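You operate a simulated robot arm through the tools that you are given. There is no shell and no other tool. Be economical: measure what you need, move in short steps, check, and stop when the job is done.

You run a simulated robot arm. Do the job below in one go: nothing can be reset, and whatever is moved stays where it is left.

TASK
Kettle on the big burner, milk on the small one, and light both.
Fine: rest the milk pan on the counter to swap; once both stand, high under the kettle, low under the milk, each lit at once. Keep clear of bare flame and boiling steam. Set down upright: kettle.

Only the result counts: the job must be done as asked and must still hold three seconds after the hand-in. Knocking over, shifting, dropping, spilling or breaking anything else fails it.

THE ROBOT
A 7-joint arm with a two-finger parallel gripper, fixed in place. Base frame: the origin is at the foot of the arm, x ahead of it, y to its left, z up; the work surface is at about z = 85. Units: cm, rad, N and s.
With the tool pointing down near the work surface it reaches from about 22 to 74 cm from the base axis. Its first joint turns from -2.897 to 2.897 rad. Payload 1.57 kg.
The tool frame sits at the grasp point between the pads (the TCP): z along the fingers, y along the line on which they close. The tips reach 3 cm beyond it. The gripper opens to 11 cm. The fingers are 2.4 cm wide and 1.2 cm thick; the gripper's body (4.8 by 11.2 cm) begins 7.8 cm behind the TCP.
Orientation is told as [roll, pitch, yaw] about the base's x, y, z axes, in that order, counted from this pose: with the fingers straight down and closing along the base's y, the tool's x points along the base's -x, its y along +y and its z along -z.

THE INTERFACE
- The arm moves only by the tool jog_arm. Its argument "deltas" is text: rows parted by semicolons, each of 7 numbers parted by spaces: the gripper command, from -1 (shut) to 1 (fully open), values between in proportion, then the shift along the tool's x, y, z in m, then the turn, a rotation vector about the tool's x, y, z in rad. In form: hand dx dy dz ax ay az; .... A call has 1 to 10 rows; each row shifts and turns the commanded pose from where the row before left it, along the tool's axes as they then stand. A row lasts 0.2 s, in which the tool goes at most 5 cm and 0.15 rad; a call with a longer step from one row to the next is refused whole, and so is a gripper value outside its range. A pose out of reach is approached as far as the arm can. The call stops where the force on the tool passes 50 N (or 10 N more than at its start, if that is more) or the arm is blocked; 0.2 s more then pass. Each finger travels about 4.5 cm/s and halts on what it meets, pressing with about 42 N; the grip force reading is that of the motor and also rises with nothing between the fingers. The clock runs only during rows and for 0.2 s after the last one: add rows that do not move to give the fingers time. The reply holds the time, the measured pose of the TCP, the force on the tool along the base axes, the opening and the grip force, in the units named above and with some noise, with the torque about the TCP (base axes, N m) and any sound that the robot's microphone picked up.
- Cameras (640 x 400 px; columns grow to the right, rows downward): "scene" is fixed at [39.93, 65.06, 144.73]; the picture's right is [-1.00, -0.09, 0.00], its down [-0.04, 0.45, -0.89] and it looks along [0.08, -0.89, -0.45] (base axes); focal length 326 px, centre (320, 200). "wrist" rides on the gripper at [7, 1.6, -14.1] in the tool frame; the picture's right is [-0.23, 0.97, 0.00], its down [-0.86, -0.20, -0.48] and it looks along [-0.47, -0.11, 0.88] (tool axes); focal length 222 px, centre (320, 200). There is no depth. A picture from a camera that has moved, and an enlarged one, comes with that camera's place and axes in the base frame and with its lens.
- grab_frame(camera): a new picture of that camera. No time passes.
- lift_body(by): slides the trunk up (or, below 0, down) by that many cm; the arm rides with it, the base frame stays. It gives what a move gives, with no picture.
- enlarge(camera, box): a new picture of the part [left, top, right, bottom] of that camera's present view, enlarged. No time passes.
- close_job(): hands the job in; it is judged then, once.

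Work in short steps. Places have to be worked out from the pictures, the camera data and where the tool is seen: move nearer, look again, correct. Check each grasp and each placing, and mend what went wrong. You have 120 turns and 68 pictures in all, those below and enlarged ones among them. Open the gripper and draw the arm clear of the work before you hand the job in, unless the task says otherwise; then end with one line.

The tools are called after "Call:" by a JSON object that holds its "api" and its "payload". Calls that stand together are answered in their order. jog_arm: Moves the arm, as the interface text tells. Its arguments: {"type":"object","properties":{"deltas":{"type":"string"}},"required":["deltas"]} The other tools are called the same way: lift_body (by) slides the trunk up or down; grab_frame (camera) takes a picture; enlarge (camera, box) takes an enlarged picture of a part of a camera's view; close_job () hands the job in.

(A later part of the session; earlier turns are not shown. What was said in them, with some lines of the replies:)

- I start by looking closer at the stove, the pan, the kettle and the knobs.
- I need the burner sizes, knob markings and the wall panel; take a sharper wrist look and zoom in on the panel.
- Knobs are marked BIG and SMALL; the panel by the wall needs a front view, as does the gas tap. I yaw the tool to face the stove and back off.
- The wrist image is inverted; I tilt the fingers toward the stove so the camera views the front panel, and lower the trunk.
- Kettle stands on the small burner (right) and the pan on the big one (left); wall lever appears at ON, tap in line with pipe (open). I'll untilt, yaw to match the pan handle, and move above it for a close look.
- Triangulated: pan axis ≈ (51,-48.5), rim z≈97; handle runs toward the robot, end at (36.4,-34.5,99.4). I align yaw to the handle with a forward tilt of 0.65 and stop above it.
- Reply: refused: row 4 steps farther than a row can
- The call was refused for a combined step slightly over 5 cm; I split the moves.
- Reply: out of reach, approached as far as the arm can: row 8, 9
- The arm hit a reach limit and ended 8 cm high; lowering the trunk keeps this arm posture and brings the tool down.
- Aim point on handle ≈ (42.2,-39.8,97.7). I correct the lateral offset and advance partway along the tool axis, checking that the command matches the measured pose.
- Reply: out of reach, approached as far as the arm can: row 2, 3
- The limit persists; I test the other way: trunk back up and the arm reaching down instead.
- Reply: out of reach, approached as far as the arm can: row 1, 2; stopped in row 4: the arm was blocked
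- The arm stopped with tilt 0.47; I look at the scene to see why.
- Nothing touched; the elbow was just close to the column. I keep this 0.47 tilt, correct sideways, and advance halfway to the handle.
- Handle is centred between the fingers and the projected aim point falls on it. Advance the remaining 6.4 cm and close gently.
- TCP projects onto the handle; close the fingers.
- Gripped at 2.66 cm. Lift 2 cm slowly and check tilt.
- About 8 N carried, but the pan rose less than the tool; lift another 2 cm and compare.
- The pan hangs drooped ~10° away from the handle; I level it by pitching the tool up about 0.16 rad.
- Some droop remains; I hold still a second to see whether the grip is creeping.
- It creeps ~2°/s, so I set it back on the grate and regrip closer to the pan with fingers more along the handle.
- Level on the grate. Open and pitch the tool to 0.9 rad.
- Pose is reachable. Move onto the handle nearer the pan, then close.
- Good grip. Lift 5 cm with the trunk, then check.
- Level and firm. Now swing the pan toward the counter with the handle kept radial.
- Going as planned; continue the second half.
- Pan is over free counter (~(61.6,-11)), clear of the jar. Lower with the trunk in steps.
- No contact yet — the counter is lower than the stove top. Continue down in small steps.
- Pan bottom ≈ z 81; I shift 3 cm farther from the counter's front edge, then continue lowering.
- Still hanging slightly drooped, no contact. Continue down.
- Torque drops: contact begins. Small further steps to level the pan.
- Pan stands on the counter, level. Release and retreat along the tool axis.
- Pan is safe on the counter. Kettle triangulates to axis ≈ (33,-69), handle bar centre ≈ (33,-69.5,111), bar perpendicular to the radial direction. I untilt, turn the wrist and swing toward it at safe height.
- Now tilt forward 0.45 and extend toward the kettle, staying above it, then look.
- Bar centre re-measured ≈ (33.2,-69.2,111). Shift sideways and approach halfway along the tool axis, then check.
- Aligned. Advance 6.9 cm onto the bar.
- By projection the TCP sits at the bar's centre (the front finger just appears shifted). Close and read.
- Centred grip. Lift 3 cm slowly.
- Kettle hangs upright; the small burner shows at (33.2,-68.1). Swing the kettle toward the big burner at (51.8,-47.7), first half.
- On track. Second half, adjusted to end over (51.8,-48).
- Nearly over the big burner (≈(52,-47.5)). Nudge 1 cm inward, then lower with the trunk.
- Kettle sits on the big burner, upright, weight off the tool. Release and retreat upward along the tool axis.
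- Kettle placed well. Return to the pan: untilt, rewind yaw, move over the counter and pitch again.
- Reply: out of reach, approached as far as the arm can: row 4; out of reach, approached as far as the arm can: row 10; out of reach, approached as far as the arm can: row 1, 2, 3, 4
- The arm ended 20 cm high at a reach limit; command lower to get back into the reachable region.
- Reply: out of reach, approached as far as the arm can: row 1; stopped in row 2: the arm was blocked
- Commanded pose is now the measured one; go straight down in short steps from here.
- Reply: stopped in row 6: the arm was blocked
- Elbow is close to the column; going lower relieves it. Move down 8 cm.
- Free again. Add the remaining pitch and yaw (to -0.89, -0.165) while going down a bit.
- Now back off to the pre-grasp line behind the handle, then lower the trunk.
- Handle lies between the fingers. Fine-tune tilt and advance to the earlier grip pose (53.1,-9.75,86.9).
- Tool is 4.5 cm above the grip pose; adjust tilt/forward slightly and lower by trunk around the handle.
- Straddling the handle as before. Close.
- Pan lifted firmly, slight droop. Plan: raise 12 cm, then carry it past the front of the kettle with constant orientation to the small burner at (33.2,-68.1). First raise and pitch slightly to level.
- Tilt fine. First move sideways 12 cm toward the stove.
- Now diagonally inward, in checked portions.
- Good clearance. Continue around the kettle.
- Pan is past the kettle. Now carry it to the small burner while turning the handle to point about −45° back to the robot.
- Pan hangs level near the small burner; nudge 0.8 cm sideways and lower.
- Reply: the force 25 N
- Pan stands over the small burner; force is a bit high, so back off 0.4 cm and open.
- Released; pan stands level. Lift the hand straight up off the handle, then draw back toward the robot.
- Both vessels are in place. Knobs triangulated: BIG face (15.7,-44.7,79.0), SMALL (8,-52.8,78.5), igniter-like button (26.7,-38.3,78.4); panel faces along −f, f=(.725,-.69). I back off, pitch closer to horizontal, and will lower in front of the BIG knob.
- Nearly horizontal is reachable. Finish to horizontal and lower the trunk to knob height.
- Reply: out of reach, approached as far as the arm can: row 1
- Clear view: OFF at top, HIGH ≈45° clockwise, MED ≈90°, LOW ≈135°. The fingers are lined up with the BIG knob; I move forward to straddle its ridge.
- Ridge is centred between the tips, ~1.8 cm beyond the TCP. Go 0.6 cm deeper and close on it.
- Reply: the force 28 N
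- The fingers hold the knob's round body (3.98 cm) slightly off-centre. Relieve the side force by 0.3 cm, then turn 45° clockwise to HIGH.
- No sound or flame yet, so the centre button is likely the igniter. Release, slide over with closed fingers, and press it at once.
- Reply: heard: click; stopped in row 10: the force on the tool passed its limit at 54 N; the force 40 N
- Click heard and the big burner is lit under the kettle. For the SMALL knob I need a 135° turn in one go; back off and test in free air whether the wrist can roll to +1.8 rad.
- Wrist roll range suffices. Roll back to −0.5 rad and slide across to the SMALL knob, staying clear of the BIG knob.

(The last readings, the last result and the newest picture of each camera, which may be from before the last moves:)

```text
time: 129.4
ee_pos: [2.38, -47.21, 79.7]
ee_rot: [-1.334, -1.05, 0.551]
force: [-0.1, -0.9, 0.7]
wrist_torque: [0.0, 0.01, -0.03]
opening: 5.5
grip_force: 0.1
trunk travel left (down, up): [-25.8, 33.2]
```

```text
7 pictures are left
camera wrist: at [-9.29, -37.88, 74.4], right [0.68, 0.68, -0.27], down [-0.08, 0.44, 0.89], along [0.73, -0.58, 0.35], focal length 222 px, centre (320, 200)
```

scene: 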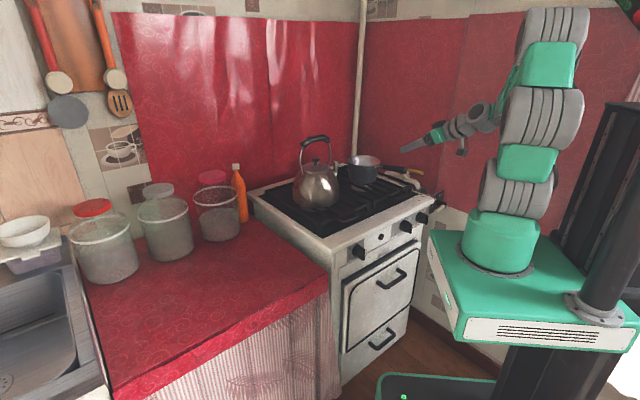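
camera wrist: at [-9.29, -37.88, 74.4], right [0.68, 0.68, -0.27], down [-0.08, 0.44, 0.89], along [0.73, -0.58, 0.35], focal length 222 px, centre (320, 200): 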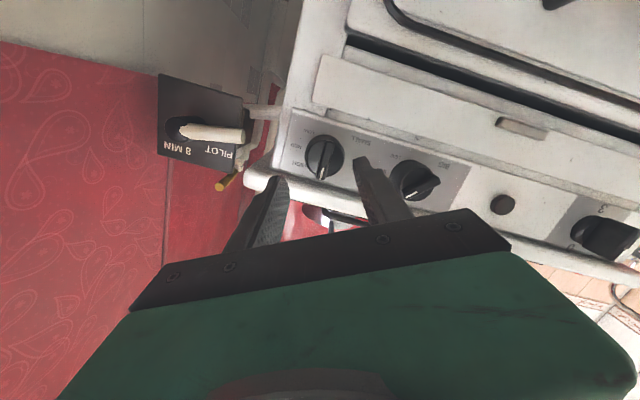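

Call:
{"api": "enlarge", "payload": {"camera": "wrist", "box": [240, 110, 480, 230]}}

```text
2.67 times, centred on (360, 170) of wrist
camera zoom: at [-9.29, -37.88, 74.4], right [0.68, 0.68, -0.27], down [-0.08, 0.44, 0.89], along [0.73, -0.58, 0.35], focal length 592 px, centre (213, 280)
```

zoom: 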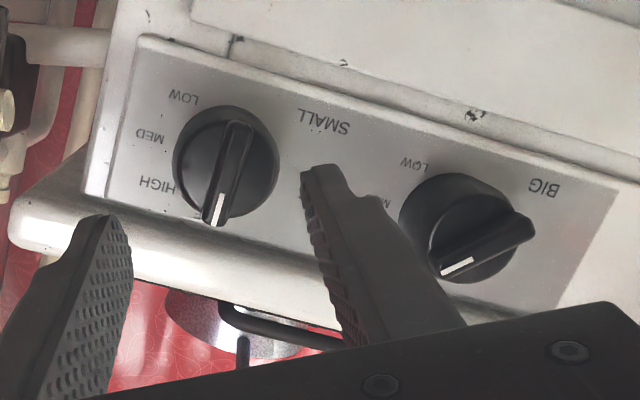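

BIG reads HIGH, SMALL at OFF, aligned with my fingers within 0.4 cm. Advance and grip the SMALL knob.

Call:
{"api": "jog_arm", "payload": {"deltas": "0 -0.001 0.0042 0.02 0 0 0; 0 0 0 0.02 0 0 0; 0 0 0 0.014 0 0 0; 0 0 0 0.012 0 0 0; -1 0 0 0 0 0 0; -1 0 0 0 0 0 0; -1 0 0 0 0 0 0; -1 0 0 0 0 0 0"}}

```text
time: 131.2
ee_pos: [6.97, -51.7, 78.81]
ee_rot: [-1.343, -1.053, 0.56]
force: [1.0, 3.3, -4.9]
wrist_torque: [0.12, 0.0, 0.15]
opening: 4.02
grip_force: 42.4
trunk travel left (down, up): [-25.8, 33.2]
```

Centred grip, low side force. Turn to HIGH, release and dash to the igniter to light it at once (then I turn it down to LOW).

Call:
{"api": "jog_arm", "payload": {"deltas": "-1 0 0 0 0 0 0.137; -1 0 0 0 0 0 0.137; -1 0 0 0 0 0 0.137; -1 0 0 0 0 0 0.137; -1 0 0 0 0 0 0.137; -1 0 0 0 0 0 0.137; 0 0 0 0 0 0 0; 0 0 0 -0.042 0 0 0; -1 0.0134 0.0457 0 0 0 0; -1 0.0134 0.0457 0 0 0 0"}}

Call:
{"api": "jog_arm", "payload": {"deltas": "-1 0.0134 0.0457 0 0 0 0; -1 0.0134 0.0457 0 0 0 0; -1 0.0134 0.0457 0 0 0 0; -1 0 0 0.03 0 0 0; -1 0 0 0.027 0 0 0; -1 0 0 0.007 0 0 0; -1 0 0 0.007 0 0 0; -1 0 0 0.005 0 0 0"}}

Call:
{"api": "enlarge", "payload": {"camera": "scene", "box": [270, 140, 450, 265]}}

```text
time: 133.4
ee_pos: [11.02, -42.14, 79.46]
ee_rot: [1.222, -1.24, -2.053]
force: [0.9, 0.1, 0.8]
wrist_torque: [-0.02, -0.02, 0.0]
opening: 0.29
grip_force: 0.4
trunk travel left (down, up): [-25.8, 33.2]
```

```text
time: 134.8
ee_pos: [25.03, -36.13, 79.44]
ee_rot: [1.24, -1.225, -2.078]
force: [-76.7, 70.8, 18.9]
wrist_torque: [-1.17, -0.84, 0.07]
opening: 0.01
grip_force: 21.2
trunk travel left (down, up): [-25.8, 33.2]
heard: click
stopped in row 6: the force on the tool passed its limit at 278 N (the readings are from after the stop); the commanded pose is now the measured one
```

```text
3.20 times, centred on (360, 202) of scene
camera zoom: at [39.93, 65.06, 144.73], right [-1.0, -0.09, 0.0], down [-0.04, 0.45, -0.89], along [0.08, -0.89, -0.45], focal length 1045 px, centre (192, 192)
```

zoom: 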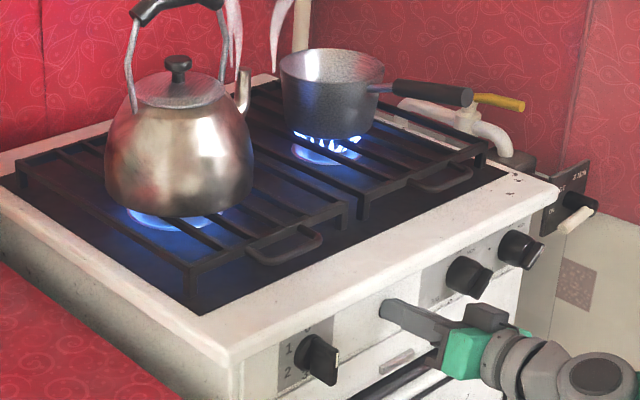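

Both burners burn. Back off and measure before returning to the SMALL knob.

Call:
{"api": "jog_arm", "payload": {"deltas": "-1 0 0 -0.035 0 0 0; 0 0 0 -0.035 0 0 0; 0 0 0 0 0 0 0"}}

```text
time: 135.6
ee_pos: [20.92, -31.37, 79.76]
ee_rot: [1.21, -1.229, -2.044]
force: [0.3, -0.2, -0.3]
wrist_torque: [0.01, 0.0, -0.02]
opening: 4.97
grip_force: 0.1
trunk travel left (down, up): [-25.8, 33.2]
```

Call:
{"api": "jog_arm", "payload": {"deltas": "0 0 0 -0.007 0 0 0; 0 -0.0121 -0.0383 0 0 0 0; 0 -0.0121 -0.0383 0 0 0 0; 0 -0.0121 -0.0383 0 0 0 0; 0 -0.0121 -0.0383 0 0 0 0; 0 -0.0121 -0.0383 0 0 0 0; 0 -0.0121 -0.0383 0 0 0 0; 0 0 0 0 0 0 0"}}

Call:
{"api": "enlarge", "payload": {"camera": "wrist", "box": [220, 90, 460, 240]}}

```text
time: 137.4
ee_pos: [2.68, -47.48, 79.41]
ee_rot: [1.208, -1.227, -2.042]
force: [-0.2, -0.1, 0.2]
wrist_torque: [0.0, -0.02, 0.02]
opening: 5.52
grip_force: 0.0
trunk travel left (down, up): [-25.8, 33.2]
```

```text
2.67 times, centred on (340, 165) of wrist
camera zoom: at [-4.66, -34.24, 74.94], right [0.66, 0.54, 0.52], down [-0.6, -0.04, 0.8], along [0.45, -0.84, 0.3], focal length 592 px, centre (267, 293)
```

zoom: 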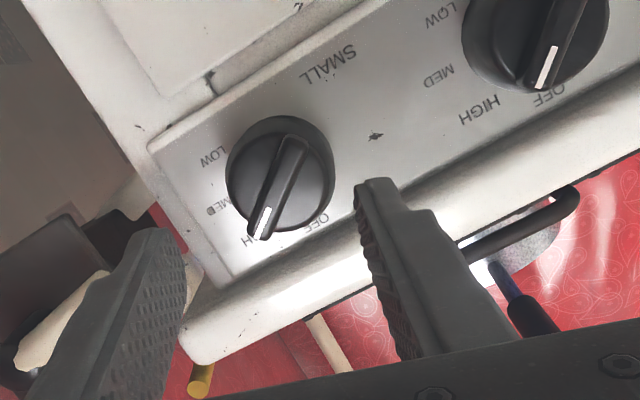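

SMALL pointer now sits at HIGH (BIG at HIGH too). Advance with a 0.4 cm correction and grip.

Call:
{"api": "jog_arm", "payload": {"deltas": "0 -0.001 0.0037 0.02 0 0 0; 0 0 0 0.02 0 0 0; 0 0 0 0.011 0 0 0; 0 0 0 0.01 0 0 0; -1 0 0 0 0 0 0; -1 0 0 0 0 0 0; -1 0 0 0 0 0 0; -1 0 0 0 0 0 0"}}

Call:
{"api": "jog_arm", "payload": {"deltas": "-1 0 0 0 0 0 0.1455; -1 0 0 0 0 0 0.1455; -1 0 0 0 0 0 0.1455; -1 0 0 0 0 0 0.1455; -1 0 0 0 0 0 0.1455; -1 0 0 0 0 0 0.1455; -1 0 0 0 0 0 0.1455; -1 0 0 0 0 0 0.1455; -1 0 0 0 0 0 0.1455; -1 0 0 0 0 0 0.1455"}}

```text
time: 139.2
ee_pos: [7.35, -51.73, 79.02]
ee_rot: [1.212, -1.231, -2.044]
force: [5.8, 1.2, 2.6]
wrist_torque: [-0.15, -0.19, 0.04]
opening: 4.04
grip_force: 42.3
trunk travel left (down, up): [-25.8, 33.2]
```

```text
time: 141.4
ee_pos: [7.24, -51.72, 79.0]
ee_rot: [1.45, 0.208, -2.41]
force: [-11.0, 8.2, -3.0]
wrist_torque: [-0.72, 0.11, 0.24]
opening: 4.12
grip_force: 44.8
trunk travel left (down, up): [-25.8, 33.2]
```

Turned ~83°; add the last 0.13 rad, release, back off and check the pointer.

Call:
{"api": "jog_arm", "payload": {"deltas": "-1 0 0 0 0 0 0.13; -1 0 0 0 0 0 0; 0 0 0 0 0 0 0; 0 0 0 0 0 0 0; 0 0 0 -0.04 0 0 0; 0 0 0 -0.04 0 0 0; 0 0 0 0 0 0 0"}}

Call:
{"api": "enlarge", "payload": {"camera": "wrist", "box": [220, 80, 480, 240]}}

```text
time: 143.0
ee_pos: [2.39, -46.94, 80.2]
ee_rot: [1.44, 0.335, -2.429]
force: [-1.0, 0.5, 0.2]
wrist_torque: [-0.04, 0.0, -0.03]
opening: 5.48
grip_force: 0.0
out of reach, approached as far as the arm can: row 6
trunk travel left (down, up): [-25.8, 33.2]
```

```text
2.46 times, centred on (350, 160) of wrist
camera zoom: at [-2.6, -32.83, 85.68], right [-0.32, -0.44, 0.84], down [-0.9, -0.12, -0.41], along [0.28, -0.89, -0.36], focal length 547 px, centre (246, 298)
```

zoom: 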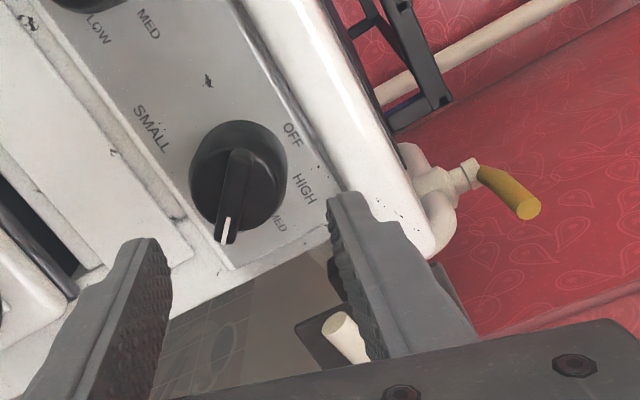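

Pointer is at LOW (105° in image, matching the 135° position). Unroll the wrist and draw back from the stove, then check the flames.

Call:
{"api": "jog_arm", "payload": {"deltas": "0.5 0 0 0 0 0 -0.148; 0.5 0 0 0 0 0 -0.148; 0.5 0 0 0 0 0 -0.148; 0.5 0 0 0 0 0 -0.148; 0.5 0 0 0 0 0 -0.148; 0.5 0 0 0 0 0 -0.148; 0.5 0 0 0 0 0 -0.148; 0.5 0 0 0 0 0 -0.148; 0.5 0 0 0 0 0 -0.148; 0.5 0 0 0 0 0 -0.148"}}

Call:
{"api": "jog_arm", "payload": {"deltas": "0.5 0 0 -0.02 0 0 0; 0.5 0 0 -0.02 0 0 0; 0.5 0 0 -0.02 0 0 0; 0.5 0 0 0 0 0 0"}}

Call:
{"api": "enlarge", "payload": {"camera": "scene", "box": [240, 120, 460, 265]}}

```text
time: 145.2
ee_pos: [2.38, -46.89, 80.14]
ee_rot: [1.281, -1.132, -2.121]
force: [0.3, -1.3, 0.3]
wrist_torque: [0.0, 0.01, -0.03]
opening: 8.25
grip_force: 0.1
trunk travel left (down, up): [-25.8, 33.2]
```

```text
time: 146.2
ee_pos: [2.64, -46.36, 79.95]
ee_rot: [1.272, -1.122, -2.103]
force: [-0.5, -0.1, 0.4]
wrist_torque: [0.0, 0.01, -0.03]
opening: 8.25
grip_force: 0.1
out of reach, approached as far as the arm can: row 1, 2, 3
trunk travel left (down, up): [-25.8, 33.2]
```

```text
2.76 times, centred on (350, 192) of scene
camera zoom: at [39.93, 65.06, 144.73], right [-1.0, -0.09, 0.0], down [-0.04, 0.45, -0.89], along [0.08, -0.89, -0.45], focal length 901 px, centre (237, 221)
```

zoom: 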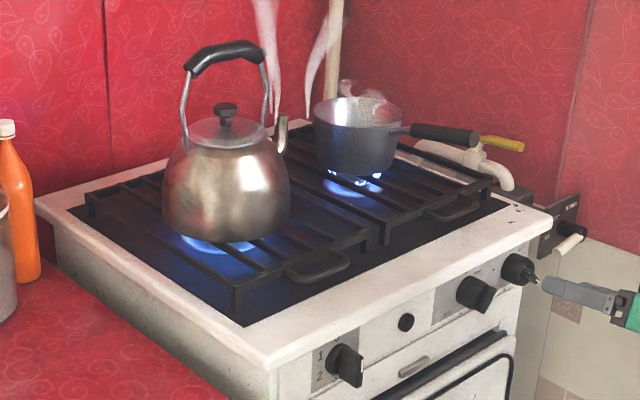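

Both flames burn, kettle on high and milk on low. Raise the hand in front of the stove (well away from flame and steam), then hand in.

Call:
{"api": "lift_body", "payload": {"by": 18}}

```text
time: 148.2
ee_pos: [2.5, -46.38, 98.15]
ee_rot: [1.271, -1.121, -2.105]
force: [-0.3, 0.6, -0.4]
wrist_torque: [-0.02, 0.02, -0.01]
opening: 8.26
grip_force: 0.1
trunk travel left (down, up): [-43.8, 15.2]
```

The hand is open and clear; nothing is held and everything stands. Handing in.

Call:
{"api": "close_job", "payload": {}}

```text
The job is handed in.
```

The kettle stands upright on the big burner, lit on high. The milk pan stands on the small burner, lit first on high and then turned down to low, and the arm is open and clear of the stove.
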